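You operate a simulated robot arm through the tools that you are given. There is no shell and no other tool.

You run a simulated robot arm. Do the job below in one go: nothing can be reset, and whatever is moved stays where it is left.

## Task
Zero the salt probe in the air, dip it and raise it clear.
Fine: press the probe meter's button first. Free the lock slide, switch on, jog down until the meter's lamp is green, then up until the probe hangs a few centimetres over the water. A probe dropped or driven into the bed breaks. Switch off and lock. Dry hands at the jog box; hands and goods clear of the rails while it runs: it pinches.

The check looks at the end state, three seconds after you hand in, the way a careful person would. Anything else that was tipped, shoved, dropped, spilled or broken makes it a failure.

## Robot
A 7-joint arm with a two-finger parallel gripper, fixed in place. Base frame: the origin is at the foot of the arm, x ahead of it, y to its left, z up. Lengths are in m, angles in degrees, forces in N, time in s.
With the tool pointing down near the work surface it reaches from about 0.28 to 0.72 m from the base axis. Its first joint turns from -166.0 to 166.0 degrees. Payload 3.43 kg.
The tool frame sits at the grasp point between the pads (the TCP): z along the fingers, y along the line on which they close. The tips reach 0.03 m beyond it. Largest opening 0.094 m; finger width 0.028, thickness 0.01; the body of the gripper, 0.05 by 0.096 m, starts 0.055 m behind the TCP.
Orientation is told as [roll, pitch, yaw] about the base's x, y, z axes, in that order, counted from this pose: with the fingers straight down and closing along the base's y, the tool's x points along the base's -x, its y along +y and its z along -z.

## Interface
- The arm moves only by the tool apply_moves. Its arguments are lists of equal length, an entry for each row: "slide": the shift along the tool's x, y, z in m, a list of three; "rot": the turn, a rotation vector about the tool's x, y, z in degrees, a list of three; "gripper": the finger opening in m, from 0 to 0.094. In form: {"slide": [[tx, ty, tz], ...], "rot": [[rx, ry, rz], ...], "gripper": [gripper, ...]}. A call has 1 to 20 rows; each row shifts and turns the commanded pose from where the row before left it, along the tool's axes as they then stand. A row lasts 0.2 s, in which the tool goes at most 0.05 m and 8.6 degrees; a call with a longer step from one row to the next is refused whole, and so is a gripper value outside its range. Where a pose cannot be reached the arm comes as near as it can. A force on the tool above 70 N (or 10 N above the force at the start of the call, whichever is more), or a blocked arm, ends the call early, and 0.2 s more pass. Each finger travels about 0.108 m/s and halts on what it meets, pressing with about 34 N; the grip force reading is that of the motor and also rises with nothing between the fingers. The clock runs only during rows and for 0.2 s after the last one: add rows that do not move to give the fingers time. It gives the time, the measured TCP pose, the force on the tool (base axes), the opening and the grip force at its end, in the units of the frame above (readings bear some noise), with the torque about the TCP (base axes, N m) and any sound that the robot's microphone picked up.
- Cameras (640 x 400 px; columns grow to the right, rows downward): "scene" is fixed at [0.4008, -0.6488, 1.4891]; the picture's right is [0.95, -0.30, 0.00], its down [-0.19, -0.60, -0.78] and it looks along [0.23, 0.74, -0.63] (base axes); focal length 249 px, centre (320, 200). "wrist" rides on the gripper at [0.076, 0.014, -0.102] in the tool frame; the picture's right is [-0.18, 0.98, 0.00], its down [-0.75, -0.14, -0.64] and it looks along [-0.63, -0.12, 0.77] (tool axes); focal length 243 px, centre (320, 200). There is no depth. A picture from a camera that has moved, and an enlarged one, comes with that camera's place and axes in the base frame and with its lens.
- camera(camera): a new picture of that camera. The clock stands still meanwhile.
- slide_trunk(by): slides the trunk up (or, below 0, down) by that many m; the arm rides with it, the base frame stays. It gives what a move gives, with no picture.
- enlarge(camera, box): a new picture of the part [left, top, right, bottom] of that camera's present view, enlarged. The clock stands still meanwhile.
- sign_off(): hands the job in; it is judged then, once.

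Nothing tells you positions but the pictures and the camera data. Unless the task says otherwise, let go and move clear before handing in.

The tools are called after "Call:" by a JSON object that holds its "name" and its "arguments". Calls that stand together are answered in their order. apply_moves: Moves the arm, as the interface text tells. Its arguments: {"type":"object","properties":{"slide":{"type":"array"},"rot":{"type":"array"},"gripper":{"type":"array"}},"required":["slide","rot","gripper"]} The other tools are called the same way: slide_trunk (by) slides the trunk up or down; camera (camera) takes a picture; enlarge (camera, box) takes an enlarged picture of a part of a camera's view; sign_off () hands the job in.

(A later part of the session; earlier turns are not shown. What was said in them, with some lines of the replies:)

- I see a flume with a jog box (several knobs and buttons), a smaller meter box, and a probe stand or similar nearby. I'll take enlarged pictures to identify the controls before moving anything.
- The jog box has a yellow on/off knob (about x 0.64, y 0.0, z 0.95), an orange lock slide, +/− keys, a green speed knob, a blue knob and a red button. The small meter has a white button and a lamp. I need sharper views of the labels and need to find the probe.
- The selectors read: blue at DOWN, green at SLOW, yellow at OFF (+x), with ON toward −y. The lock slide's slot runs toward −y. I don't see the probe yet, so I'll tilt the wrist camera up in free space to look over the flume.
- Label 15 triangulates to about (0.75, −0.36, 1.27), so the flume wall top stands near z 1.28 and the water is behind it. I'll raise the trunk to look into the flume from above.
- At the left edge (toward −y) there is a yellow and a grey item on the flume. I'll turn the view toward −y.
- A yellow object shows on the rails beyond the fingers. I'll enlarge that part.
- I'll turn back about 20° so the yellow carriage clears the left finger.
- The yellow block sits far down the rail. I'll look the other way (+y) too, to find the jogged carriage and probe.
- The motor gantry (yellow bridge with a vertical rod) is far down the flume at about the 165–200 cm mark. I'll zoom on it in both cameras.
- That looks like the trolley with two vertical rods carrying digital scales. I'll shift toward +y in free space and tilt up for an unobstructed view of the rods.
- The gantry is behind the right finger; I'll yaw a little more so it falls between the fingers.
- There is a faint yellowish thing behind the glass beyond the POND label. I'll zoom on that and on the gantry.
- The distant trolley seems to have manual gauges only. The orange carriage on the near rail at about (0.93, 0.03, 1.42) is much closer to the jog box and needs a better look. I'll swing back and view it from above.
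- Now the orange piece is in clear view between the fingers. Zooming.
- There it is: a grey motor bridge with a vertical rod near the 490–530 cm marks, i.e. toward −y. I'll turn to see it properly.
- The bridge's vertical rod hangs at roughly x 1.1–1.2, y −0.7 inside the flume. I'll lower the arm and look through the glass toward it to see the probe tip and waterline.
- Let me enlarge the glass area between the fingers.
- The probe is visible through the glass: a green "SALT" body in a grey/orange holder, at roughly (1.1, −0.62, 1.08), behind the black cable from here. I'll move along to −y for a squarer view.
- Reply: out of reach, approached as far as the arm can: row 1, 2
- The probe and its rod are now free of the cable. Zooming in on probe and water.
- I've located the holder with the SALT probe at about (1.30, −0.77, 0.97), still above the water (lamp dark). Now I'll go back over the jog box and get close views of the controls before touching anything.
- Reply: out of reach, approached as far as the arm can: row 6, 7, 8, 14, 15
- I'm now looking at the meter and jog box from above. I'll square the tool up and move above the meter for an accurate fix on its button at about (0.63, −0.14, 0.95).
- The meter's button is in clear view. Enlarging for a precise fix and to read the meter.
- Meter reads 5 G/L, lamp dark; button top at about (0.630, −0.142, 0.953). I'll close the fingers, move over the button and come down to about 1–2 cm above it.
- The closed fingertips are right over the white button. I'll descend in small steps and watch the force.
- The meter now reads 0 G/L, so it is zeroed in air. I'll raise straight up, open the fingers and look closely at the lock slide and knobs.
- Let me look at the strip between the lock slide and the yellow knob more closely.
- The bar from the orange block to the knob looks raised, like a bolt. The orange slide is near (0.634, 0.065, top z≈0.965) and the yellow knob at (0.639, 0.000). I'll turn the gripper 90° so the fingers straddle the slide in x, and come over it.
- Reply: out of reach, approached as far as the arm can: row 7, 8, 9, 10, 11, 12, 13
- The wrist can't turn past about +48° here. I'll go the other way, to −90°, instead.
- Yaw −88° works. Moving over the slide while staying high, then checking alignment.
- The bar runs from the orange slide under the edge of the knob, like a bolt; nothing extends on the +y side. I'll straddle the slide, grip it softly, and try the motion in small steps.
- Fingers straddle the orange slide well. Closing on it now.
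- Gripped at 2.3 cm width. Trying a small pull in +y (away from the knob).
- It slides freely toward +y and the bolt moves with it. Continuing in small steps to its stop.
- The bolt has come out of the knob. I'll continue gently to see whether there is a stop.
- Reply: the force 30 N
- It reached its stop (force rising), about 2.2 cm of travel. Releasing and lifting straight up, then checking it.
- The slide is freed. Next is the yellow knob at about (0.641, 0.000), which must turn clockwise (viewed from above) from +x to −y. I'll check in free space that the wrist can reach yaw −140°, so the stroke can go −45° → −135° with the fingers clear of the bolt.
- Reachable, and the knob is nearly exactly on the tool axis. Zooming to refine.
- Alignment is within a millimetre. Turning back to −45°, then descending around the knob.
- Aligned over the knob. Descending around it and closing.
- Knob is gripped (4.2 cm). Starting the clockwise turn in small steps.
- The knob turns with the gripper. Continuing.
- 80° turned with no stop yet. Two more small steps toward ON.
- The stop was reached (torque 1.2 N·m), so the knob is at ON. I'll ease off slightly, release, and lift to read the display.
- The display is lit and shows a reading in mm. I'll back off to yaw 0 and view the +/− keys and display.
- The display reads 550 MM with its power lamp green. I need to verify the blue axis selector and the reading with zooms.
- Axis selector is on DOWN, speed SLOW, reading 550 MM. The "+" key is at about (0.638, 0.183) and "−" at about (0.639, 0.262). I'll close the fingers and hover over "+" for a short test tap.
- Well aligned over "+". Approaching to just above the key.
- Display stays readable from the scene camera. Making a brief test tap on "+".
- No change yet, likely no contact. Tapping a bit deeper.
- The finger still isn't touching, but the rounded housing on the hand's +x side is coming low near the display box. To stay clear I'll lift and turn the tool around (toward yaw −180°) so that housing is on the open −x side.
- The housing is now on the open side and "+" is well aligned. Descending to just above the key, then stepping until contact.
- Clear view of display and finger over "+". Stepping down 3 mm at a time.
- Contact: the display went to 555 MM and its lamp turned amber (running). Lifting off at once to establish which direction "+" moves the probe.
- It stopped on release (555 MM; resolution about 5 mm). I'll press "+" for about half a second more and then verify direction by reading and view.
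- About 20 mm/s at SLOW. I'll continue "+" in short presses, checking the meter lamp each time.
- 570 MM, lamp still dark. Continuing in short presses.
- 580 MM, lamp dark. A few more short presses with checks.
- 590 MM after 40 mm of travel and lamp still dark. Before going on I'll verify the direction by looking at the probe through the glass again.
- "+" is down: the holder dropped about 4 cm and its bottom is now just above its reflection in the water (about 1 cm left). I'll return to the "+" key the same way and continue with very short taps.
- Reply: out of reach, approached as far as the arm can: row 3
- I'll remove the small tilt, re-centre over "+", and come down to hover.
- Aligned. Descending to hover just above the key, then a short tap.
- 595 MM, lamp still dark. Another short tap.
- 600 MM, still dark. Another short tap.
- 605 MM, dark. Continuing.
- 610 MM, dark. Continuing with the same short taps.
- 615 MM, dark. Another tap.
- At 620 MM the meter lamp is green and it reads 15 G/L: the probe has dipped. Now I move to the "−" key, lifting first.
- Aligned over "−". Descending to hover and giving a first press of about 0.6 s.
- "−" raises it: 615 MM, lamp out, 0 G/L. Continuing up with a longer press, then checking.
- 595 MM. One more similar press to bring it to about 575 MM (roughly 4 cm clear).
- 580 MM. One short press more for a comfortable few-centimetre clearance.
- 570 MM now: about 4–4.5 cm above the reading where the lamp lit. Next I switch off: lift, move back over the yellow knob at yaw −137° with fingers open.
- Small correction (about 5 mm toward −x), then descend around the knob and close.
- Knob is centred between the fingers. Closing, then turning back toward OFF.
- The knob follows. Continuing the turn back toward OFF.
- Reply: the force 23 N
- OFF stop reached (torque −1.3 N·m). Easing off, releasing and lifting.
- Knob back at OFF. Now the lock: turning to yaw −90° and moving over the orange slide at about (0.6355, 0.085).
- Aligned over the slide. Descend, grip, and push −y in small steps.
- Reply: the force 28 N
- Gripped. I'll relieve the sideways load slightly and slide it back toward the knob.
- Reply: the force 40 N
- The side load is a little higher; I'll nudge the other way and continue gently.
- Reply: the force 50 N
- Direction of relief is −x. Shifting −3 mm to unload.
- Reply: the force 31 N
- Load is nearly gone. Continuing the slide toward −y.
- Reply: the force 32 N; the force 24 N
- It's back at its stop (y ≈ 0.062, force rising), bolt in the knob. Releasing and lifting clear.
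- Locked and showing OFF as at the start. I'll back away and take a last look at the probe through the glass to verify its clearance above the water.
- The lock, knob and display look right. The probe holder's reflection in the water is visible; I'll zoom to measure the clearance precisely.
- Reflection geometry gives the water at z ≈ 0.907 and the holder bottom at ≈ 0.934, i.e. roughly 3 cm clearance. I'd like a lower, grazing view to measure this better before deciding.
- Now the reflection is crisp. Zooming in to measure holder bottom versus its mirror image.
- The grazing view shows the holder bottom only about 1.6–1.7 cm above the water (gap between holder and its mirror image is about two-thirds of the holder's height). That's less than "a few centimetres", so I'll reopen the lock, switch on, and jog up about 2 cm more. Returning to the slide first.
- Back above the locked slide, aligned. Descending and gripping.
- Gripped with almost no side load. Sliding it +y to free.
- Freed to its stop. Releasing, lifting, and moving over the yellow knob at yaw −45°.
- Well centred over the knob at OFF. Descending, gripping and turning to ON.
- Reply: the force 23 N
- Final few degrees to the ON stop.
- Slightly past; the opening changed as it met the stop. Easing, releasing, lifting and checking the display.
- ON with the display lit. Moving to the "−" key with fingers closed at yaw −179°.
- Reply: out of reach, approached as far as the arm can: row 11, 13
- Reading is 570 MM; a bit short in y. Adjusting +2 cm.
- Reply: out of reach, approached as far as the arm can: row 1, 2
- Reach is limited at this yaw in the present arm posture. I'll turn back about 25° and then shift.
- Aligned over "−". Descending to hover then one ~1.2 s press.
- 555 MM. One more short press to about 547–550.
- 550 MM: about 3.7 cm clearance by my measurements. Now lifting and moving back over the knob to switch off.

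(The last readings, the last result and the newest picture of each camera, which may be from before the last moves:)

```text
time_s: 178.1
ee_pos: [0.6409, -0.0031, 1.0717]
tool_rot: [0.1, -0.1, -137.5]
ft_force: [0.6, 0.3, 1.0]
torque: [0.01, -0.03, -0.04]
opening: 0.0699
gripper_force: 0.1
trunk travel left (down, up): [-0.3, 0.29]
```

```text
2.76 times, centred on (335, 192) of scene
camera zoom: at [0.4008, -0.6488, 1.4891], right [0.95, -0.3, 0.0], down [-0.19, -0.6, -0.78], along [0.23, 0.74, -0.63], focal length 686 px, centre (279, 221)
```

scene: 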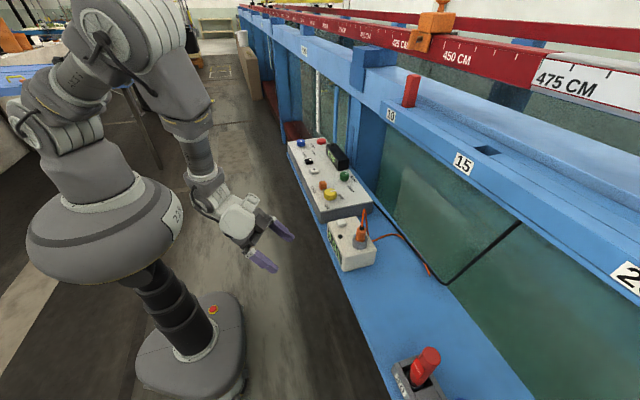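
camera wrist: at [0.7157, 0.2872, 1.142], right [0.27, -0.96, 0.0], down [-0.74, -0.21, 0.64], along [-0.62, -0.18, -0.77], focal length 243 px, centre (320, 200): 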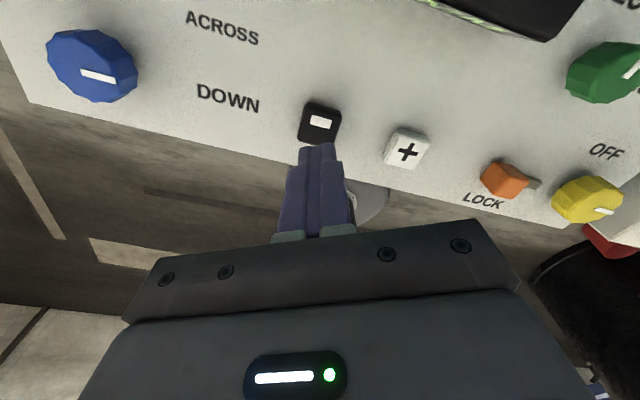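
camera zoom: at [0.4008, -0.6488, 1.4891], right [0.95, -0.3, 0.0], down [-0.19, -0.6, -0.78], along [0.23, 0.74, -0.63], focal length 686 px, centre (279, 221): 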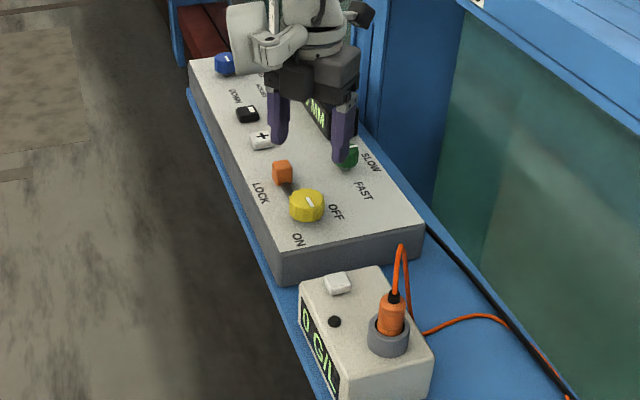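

Centred. Descending, gripping, and turning to OFF.

Call:
{"name": "apply_moves", "arguments": {"slide": [[0, 0, 0.03], [0, 0, 0.03], [0, 0, 0.02], [0, 0, 0.011], [0, 0, 0], [0, 0, 0], [0, 0, 0], [0, 0, 0]], "rot": [[0, 0, 0], [0, 0, 0], [0, 0, 0], [0, 0, 0], [0, 0, 0], [0, 0, 0], [0, 0, 0], [0, 0, 0]], "gripper": [0.07, 0.07, 0.07, 0.07, 0.055, 0.04, 0.035, 0.035]}}

Call:
{"name": "apply_moves", "arguments": {"slide": [[0, 0, 0], [0, 0, 0], [0, 0, 0], [0, 0, 0], [0, 0, 0], [0, 0, 0], [0, 0, 0], [0, 0, 0], [0, 0, 0], [0, 0, 0], [0, 0, 0], [0, 0, 0], [0, 0, 0], [0, 0, 0], [0, 0, 0], [0, 0, 0]], "rot": [[0, 0, -6], [0, 0, -6], [0, 0, -6], [0, 0, -6], [0, 0, -6], [0, 0, -6], [0, 0, -6], [0, 0, -6], [0, 0, -6], [0, 0, -6], [0, 0, -6], [0, 0, -6], [0, 0, -6], [0, 0, -6], [0, 0, -4], [0, 0, 0]], "gripper": [0.035, 0.035, 0.035, 0.035, 0.035, 0.035, 0.035, 0.035, 0.035, 0.035, 0.035, 0.035, 0.035, 0.035, 0.035, 0.035]}}

Call:
{"name": "enlarge", "arguments": {"camera": "wrist", "box": [240, 90, 420, 230]}}

```text
time_s: 179.9
ee_pos: [0.6414, -0.0008, 0.9823]
tool_rot: [0.1, -0.1, -137.6]
ft_force: [1.2, -0.8, 0.5]
torque: [0.26, -0.26, 0.06]
opening: 0.0428
gripper_force: 45.2
trunk travel left (down, up): [-0.3, 0.29]
```

```text
time_s: 183.3
ee_pos: [0.6392, -0.0016, 0.9814]
tool_rot: [-0.1, -0.2, -49.5]
ft_force: [-2.5, -1.9, -1.3]
torque: [-0.49, -0.83, -0.01]
opening: 0.0425
gripper_force: 44.6
trunk travel left (down, up): [-0.3, 0.29]
```

```text
2.86 times, centred on (330, 160) of wrist
camera zoom: at [0.6013, 0.066, 1.0839], right [0.87, 0.5, 0.0], down [0.38, -0.66, 0.64], along [0.32, -0.56, -0.77], focal length 693 px, centre (291, 314)
```

zoom: 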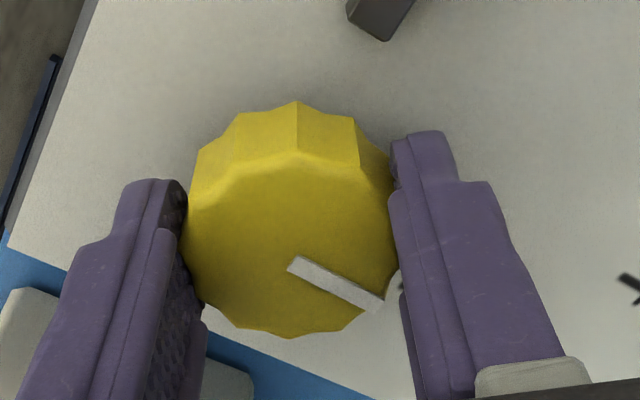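

Finishing the last degrees to the OFF stop.

Call:
{"name": "apply_moves", "arguments": {"slide": [[0, 0, 0], [0, 0, 0], [0, 0, 0]], "rot": [[0, 0, -4], [0, 0, -2.5], [0, 0, 0]], "gripper": [0.035, 0.035, 0.035]}}

```text
time_s: 184.1
ee_pos: [0.6398, -0.0016, 0.9815]
tool_rot: [-0.2, 0.0, -43.1]
ft_force: [-3.9, -2.3, -4.7]
torque: [0.38, 0.02, -1.35]
opening: 0.0423
gripper_force: 44.9
trunk travel left (down, up): [-0.3, 0.29]
```

OFF stop reached. Releasing, lifting and moving over the slide again.

Call:
{"name": "apply_moves", "arguments": {"slide": [[0, 0, 0], [0, 0, 0], [0, 0, 0], [0, 0, 0], [0, 0, -0.02], [0, 0, -0.03], [0, 0, -0.04], [0, 0, 0], [0, 0, 0], [0, 0, 0], [0, 0, 0], [0, 0, 0], [0, 0, 0], [0.0428, -0.0025, 0], [0.0428, -0.0025, 0], [0, 0, 0.03], [0, 0, 0]], "rot": [[0, 0, 1.3], [0, 0, 0], [0, 0, 0], [0, 0, 0], [0, 0, 0], [0, 0, 0], [0, 0, 0], [0, 0, 8.5], [0, 0, 8.5], [0, 0, 8.5], [0, 0, 8.5], [0, 0, 8.5], [0, 0, 3.2], [0, 0, 0], [0, 0, 0], [0, 0, 0], [0, 0, 0]], "gripper": [0.035, 0.05, 0.07, 0.07, 0.07, 0.07, 0.07, 0.06, 0.06, 0.06, 0.06, 0.06, 0.06, 0.06, 0.06, 0.06, 0.06]}}

Call:
{"name": "camera", "arguments": {"camera": "wrist"}}

Call:
{"name": "enlarge", "arguments": {"camera": "scene", "box": [300, 150, 370, 220]}}

```text
time_s: 187.7
ee_pos: [0.6342, 0.0847, 1.0415]
tool_rot: [0.0, -0.2, -90.1]
ft_force: [-0.5, 0.0, 0.2]
torque: [0.01, -0.02, -0.02]
opening: 0.0599
gripper_force: 0.1
trunk travel left (down, up): [-0.3, 0.29]
```

```text
taken
camera wrist: at [0.6498, 0.1606, 1.1437], right [0.98, -0.18, 0.0], down [-0.14, -0.75, 0.64], along [-0.12, -0.63, -0.77], focal length 243 px, centre (320, 200)
```

wrist: 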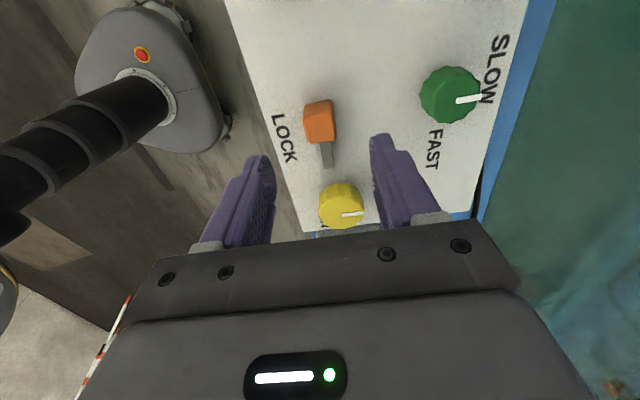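

```text
5.71 times, centred on (335, 185) of scene
camera zoom: at [0.4008, -0.6488, 1.4891], right [0.95, -0.3, 0.0], down [-0.19, -0.6, -0.78], along [0.23, 0.74, -0.63], focal length 1422 px, centre (234, 286)
```

zoom: 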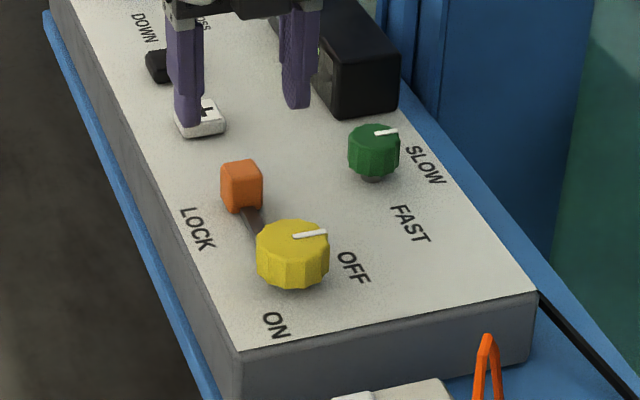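

Knob at OFF. Gripping the slide and pushing it home.

Call:
{"name": "apply_moves", "arguments": {"slide": [[0, 0.0004, 0.02], [0, 0, 0.02], [0, 0, 0.015], [0, 0, 0.005], [0, 0, 0], [0, 0, 0], [0, 0, 0], [0, 0, 0], [0, 0, 0]], "rot": [[0, 0, 0], [0, 0, 0], [0, 0, 0], [0, 0, 0], [0, 0, 0], [0, 0, 0], [0, 0, 0], [0, 0, 0], [0, 0, 0]], "gripper": [0.06, 0.06, 0.06, 0.06, 0.06, 0.04, 0.02, 0.01, 0.01]}}

Call:
{"name": "enlarge", "arguments": {"camera": "wrist", "box": [250, 100, 400, 240]}}

```text
time_s: 189.7
ee_pos: [0.6354, 0.0844, 0.9814]
tool_rot: [-0.1, 0.0, -90.0]
ft_force: [-3.1, -0.4, -2.3]
torque: [0.04, 0.03, 0.0]
opening: 0.0228
gripper_force: 45.1
trunk travel left (down, up): [-0.3, 0.29]
```

```text
2.86 times, centred on (325, 170) of wrist
camera zoom: at [0.6499, 0.1607, 1.0834], right [0.98, -0.18, 0.0], down [-0.14, -0.75, 0.64], along [-0.12, -0.63, -0.77], focal length 693 px, centre (306, 286)
```

zoom: 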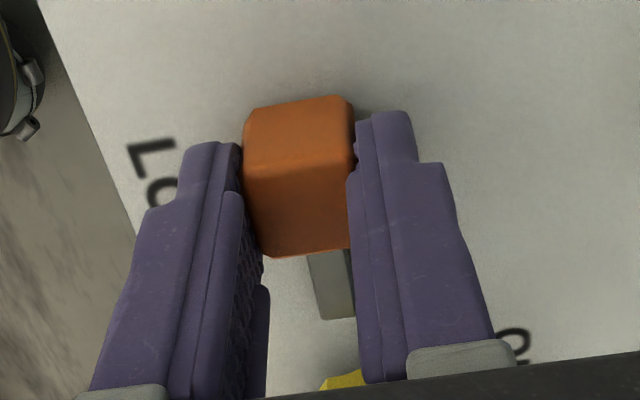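

Low load this time. Sliding −y in small steps.

Call:
{"name": "apply_moves", "arguments": {"slide": [[-0.004, 0, 0], [-0.004, 0, 0], [-0.004, 0, 0], [-0.004, 0, 0], [0, 0, 0]], "rot": [[0, 0, 0], [0, 0, 0], [0, 0, 0], [0, 0, 0], [0, 0, 0]], "gripper": [0.01, 0.01, 0.01, 0.01, 0.01]}}

Call:
{"name": "apply_moves", "arguments": {"slide": [[-0.003, -0.0003, 0], [-0.003, 0, 0], [0, 0, 0]], "rot": [[0, 0, 0], [0, 0, 0], [0, 0, 0]], "gripper": [0.01, 0.01, 0.01]}}

Call:
{"name": "enlarge", "arguments": {"camera": "wrist", "box": [250, 100, 400, 240]}}

```text
time_s: 190.9
ee_pos: [0.636, 0.0682, 0.981]
tool_rot: [-0.1, -0.3, -90.0]
ft_force: [-4.3, -1.0, -9.1]
torque: [-0.05, 0.03, 0.03]
opening: 0.0227
gripper_force: 45.3
trunk travel left (down, up): [-0.3, 0.29]
```

```text
time_s: 191.7
ee_pos: [0.6349, 0.0638, 0.982]
tool_rot: [0.0, 0.0, -90.0]
ft_force: [-4.1, 6.1, -8.6]
torque: [0.23, 0.09, -0.01]
opening: 0.023
gripper_force: 44.7
trunk travel left (down, up): [-0.3, 0.29]
```

```text
2.86 times, centred on (325, 170) of wrist
camera zoom: at [0.6498, 0.1401, 1.0835], right [0.98, -0.18, 0.0], down [-0.14, -0.75, 0.64], along [-0.12, -0.63, -0.77], focal length 693 px, centre (306, 286)
```

zoom: 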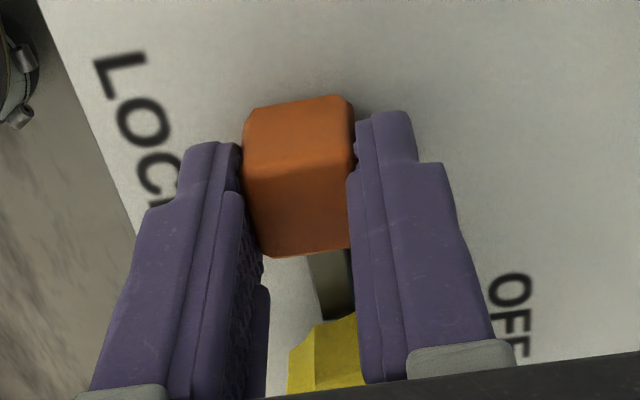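

Call:
{"name": "apply_moves", "arguments": {"slide": [[-0.001, 0, 0], [-0.001, 0, 0], [0, 0, 0]], "rot": [[0, 0, 0], [0, 0, 0], [0, 0, 0]], "gripper": [0.01, 0.01, 0.01]}}

```text
time_s: 192.5
ee_pos: [0.6356, 0.062, 0.9818]
tool_rot: [0.0, -0.2, -90.0]
ft_force: [-7.2, 16.7, -7.7]
torque: [0.85, 0.14, -0.02]
opening: 0.0227
gripper_force: 45.3
trunk travel left (down, up): [-0.3, 0.29]
```

Firmly at the lock stop (16 N). Releasing, lifting, and backing away to the viewing pose.

Call:
{"name": "apply_moves", "arguments": {"slide": [[0.002, 0, 0], [0, 0, 0], [0, 0, 0], [0, 0, -0.02], [0, 0, -0.03], [0, 0, -0.04], [0, 0, -0.03], [0, 0, 0]], "rot": [[0, 0, 0], [0, 0, 0], [0, 0, 0], [0, 0, 0], [0, 0, 0], [0, 0, 0], [0, 0, 0], [0, 0, 0]], "gripper": [0.04, 0.06, 0.06, 0.06, 0.06, 0.06, 0.06, 0.06]}}

Call:
{"name": "apply_moves", "arguments": {"slide": [[0, 0, 0], [0, 0, 0], [0, 0, 0], [0, 0, 0], [0, 0, 0], [0, 0, 0], [0, 0, 0], [0.0027, -0.0389, -0.0094], [0.0027, -0.0389, -0.0094], [0.0027, -0.0389, -0.0094], [0.0027, -0.0389, -0.0094], [0.0027, -0.0389, -0.0094], [0.0027, -0.0389, -0.0094], [0.0027, -0.0389, -0.0094], [0.0027, -0.0389, -0.0094], [0.0027, -0.0389, -0.0094], [0, 0, 0]], "rot": [[0, 0, -8], [0, 0, -8], [0, 0, -8], [0, 0, -8], [0, 0, -8], [0, 0, -8], [0, 0, -8], [0, 0, 0], [0, 0, 0], [0, 0, 0], [0, 0, 0], [0, 0, 0], [0, 0, 0], [0, 0, 0], [0, 0, 0], [0, 0, 0], [0, 0, 0]], "gripper": [0.06, 0.06, 0.06, 0.06, 0.06, 0.06, 0.06, 0.094, 0.094, 0.094, 0.094, 0.094, 0.094, 0.094, 0.094, 0.094, 0.094]}}

Call:
{"name": "apply_moves", "arguments": {"slide": [[0, 0, 0], [0, 0, 0], [0, 0, 0], [0, 0, 0], [0, 0, 0], [0, 0, 0], [0.0283, 0, 0.0253], [0.0283, 0, 0.0253], [0.0283, 0, 0.0253], [0.0283, 0, 0.0253], [0.0283, 0, 0.0253], [0, 0, 0]], "rot": [[0, -8, 0], [0, -8, 0], [0, -8, 0], [0, -8, 0], [0, -8, 0], [0, -8, 0], [0, 0, 0], [0, 0, 0], [0, 0, 0], [0, 0, 0], [0, 0, 0], [0, 0, 0]], "gripper": [0.094, 0.094, 0.094, 0.094, 0.094, 0.094, 0.094, 0.094, 0.094, 0.094, 0.094, 0.094]}}

Call:
{"name": "camera", "arguments": {"camera": "wrist"}}

Call:
{"name": "enlarge", "arguments": {"camera": "wrist", "box": [320, 160, 380, 210]}}

Call:
{"name": "enlarge", "arguments": {"camera": "scene", "box": [285, 130, 385, 265]}}

```text
time_s: 194.3
ee_pos: [0.6376, 0.0619, 1.1021]
tool_rot: [0.0, -0.1, -90.1]
ft_force: [0.3, 0.6, 0.7]
torque: [0.01, -0.02, 0.06]
opening: 0.0597
gripper_force: 0.1
trunk travel left (down, up): [-0.3, 0.29]
```

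```text
time_s: 197.9
ee_pos: [0.4197, -0.2144, 1.1868]
tool_rot: [-0.1, -0.1, -34.0]
ft_force: [0.7, 1.1, -0.1]
torque: [-0.03, 0.0, 0.03]
opening: 0.0941
gripper_force: 0.0
trunk travel left (down, up): [-0.3, 0.29]
```

```text
time_s: 200.5
ee_pos: [0.4195, -0.2124, 0.9964]
tool_rot: [0.0, -48.1, -34.0]
ft_force: [-0.2, 0.4, 0.5]
torque: [0.0, 0.01, -0.01]
opening: 0.094
gripper_force: 0.1
trunk travel left (down, up): [-0.3, 0.29]
```

```text
taken
camera wrist: at [0.3222, -0.1303, 1.0087], right [0.65, 0.75, 0.14], down [-0.06, -0.13, 0.99], along [0.76, -0.65, -0.04], focal length 243 px, centre (320, 200)
```

wrist: 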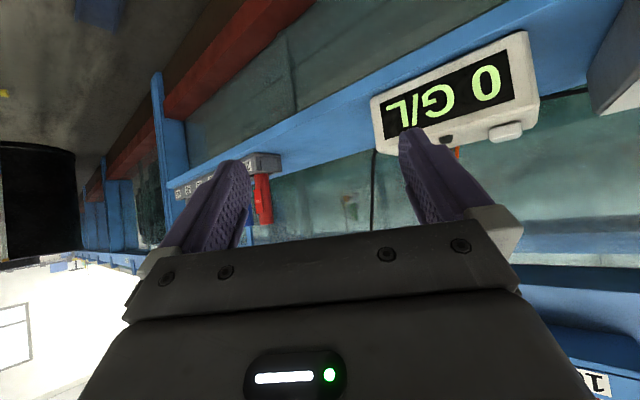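

```text
8.00 times, centred on (350, 185) of wrist
camera zoom: at [0.3222, -0.1303, 1.0087], right [0.65, 0.75, 0.14], down [-0.06, -0.13, 0.99], along [0.76, -0.65, -0.04], focal length 1941 px, centre (80, 320)
```

zoom: 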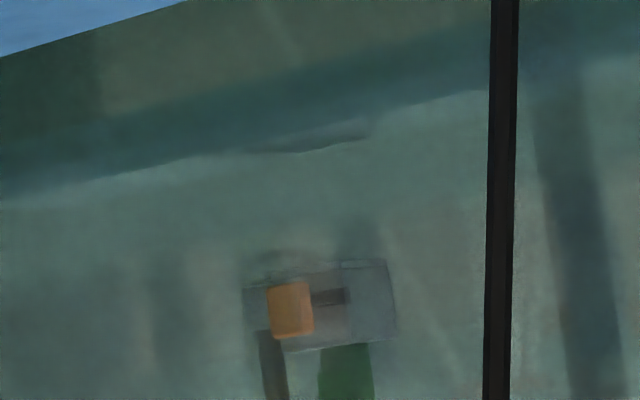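

```text
2.96 times, centred on (335, 198) of scene
camera zoom: at [0.4008, -0.6488, 1.4891], right [0.95, -0.3, 0.0], down [-0.19, -0.6, -0.78], along [0.23, 0.74, -0.63], focal length 737 px, centre (276, 207)
```

zoom: 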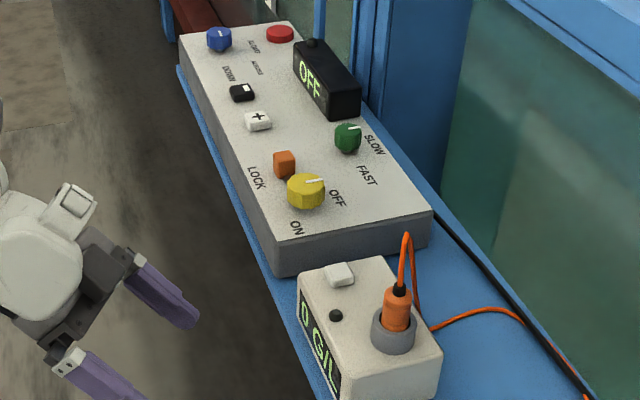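

Clearance now measures about 3.7 cm (holder bottom to water), display OFF, lock engaged. One more zoom beneath the holder to be sure nothing else is off.

Call:
{"name": "enlarge", "arguments": {"camera": "wrist", "box": [330, 168, 366, 198]}}

Call:
{"name": "enlarge", "arguments": {"camera": "wrist", "box": [330, 185, 366, 212]}}

```text
13.33 times, centred on (348, 183) of wrist
camera zoom: at [0.3222, -0.1303, 1.0087], right [0.65, 0.75, 0.14], down [-0.06, -0.13, 0.99], along [0.76, -0.65, -0.04], focal length 3235 px, centre (-53, 427)
```

zoom: 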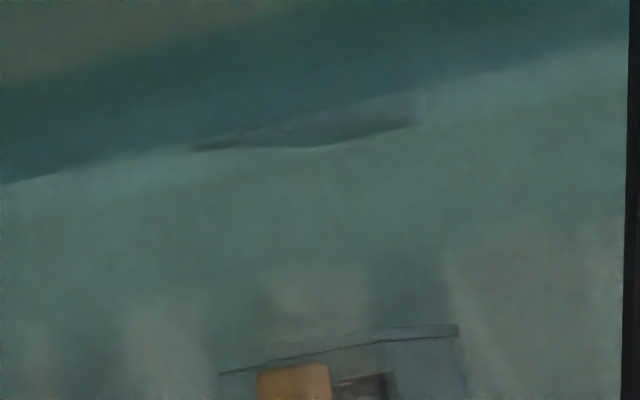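

```text
14.81 times, centred on (348, 198) of wrist
camera zoom: at [0.3222, -0.1303, 1.0087], right [0.65, 0.75, 0.14], down [-0.06, -0.13, 0.99], along [0.76, -0.65, -0.04], focal length 3594 px, centre (-95, 222)
```

zoom: 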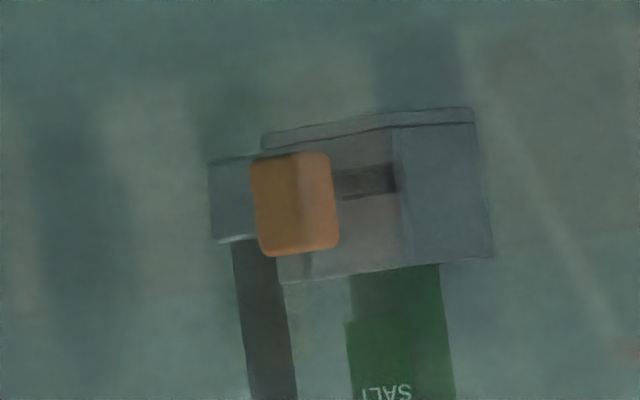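

Probe holder is about 3.6 cm above the water with nothing disturbed. Display is OFF, the lock is engaged, and the meter reads 0 G/L with its lamp dark. I'll raise the arm clear and take a last overview.

Call:
{"name": "apply_moves", "arguments": {"slide": [[-0.0283, 0, -0.0253], [-0.0283, 0, -0.0253], [-0.0283, 0, -0.0253], [-0.0283, 0, -0.0253], [-0.0283, 0, -0.0253], [0, 0, 0], [0, 0, 0]], "rot": [[0, 0, 0], [0, 0, 0], [0, 0, 0], [0, 0, 0], [0, 0, 0], [0, 0, 0], [0, 0, 0]], "gripper": [0.094, 0.094, 0.094, 0.094, 0.094, 0.094, 0.094]}}

Call:
{"name": "camera", "arguments": {"camera": "scene"}}

Call:
{"name": "enlarge", "arguments": {"camera": "scene", "box": [285, 130, 385, 265]}}

```text
time_s: 202.1
ee_pos: [0.4174, -0.2127, 1.1886]
tool_rot: [-0.2, -48.1, -34.0]
ft_force: [0.6, -0.2, 0.1]
torque: [0.0, 0.02, 0.02]
opening: 0.094
gripper_force: 0.1
trunk travel left (down, up): [-0.3, 0.29]
```

```text
taken
```

scene: 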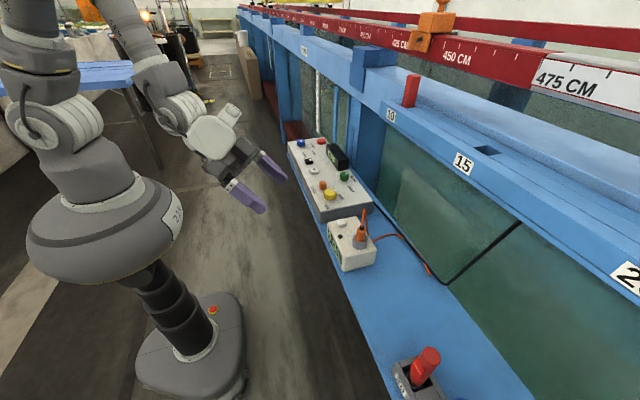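

```text
2.96 times, centred on (335, 198) of scene
camera zoom: at [0.4008, -0.6488, 1.4891], right [0.95, -0.3, 0.0], down [-0.19, -0.6, -0.78], along [0.23, 0.74, -0.63], focal length 737 px, centre (276, 207)
```

zoom: 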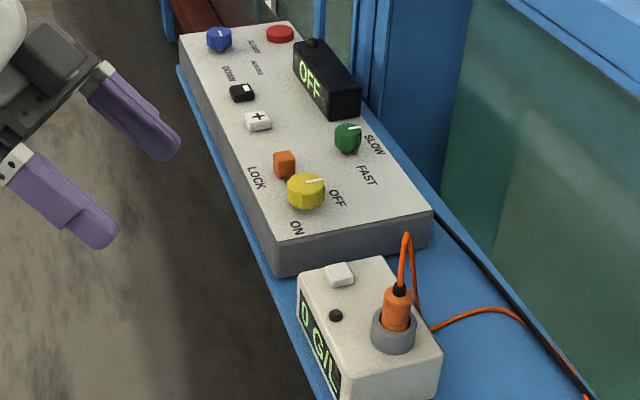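

The probe was zeroed in air, dipped until the lamp went green (15 G/L), and raised to about 3.6 cm over the water. The box is off and locked, nothing was disturbed, and the arm is clear, so I'm handing in.

Call:
{"name": "sign_off", "arguments": {}}

```text
The job is handed in.
```

The job is handed in. The salt probe was zeroed in air, dipped until the lamp went green, and raised clear of the water; I haven't seen the check's result.

- **Zero:** I pressed the meter's button first, with the probe in the air. The reading went from 5 to 0 G/L.
- **Dip:** I freed the lock slide, switched on, and jogged down in short presses at SLOW. The lamp turned green at 620 MM on the box display, and the meter read 15 G/L.
- **Raise:** I first stopped at 570 MM, switched off and locked. The view through the glass then showed only about 1.7 cm of clearance. I unlocked and switched on again, and jogged up to 550 MM. The bottom of the probe holder is now about 3.6 cm above the water, judged from its reflection. I couldn't see the probe tip below the holder, so I took the tip as level with the holder's bottom.
- **End state:** The jog box is off, its display shows OFF, and the lock slide is back at LOCK. The meter reads 0 G/L with its lamp dark. The arm is clear, and I saw nothing tipped, moved or spilled.
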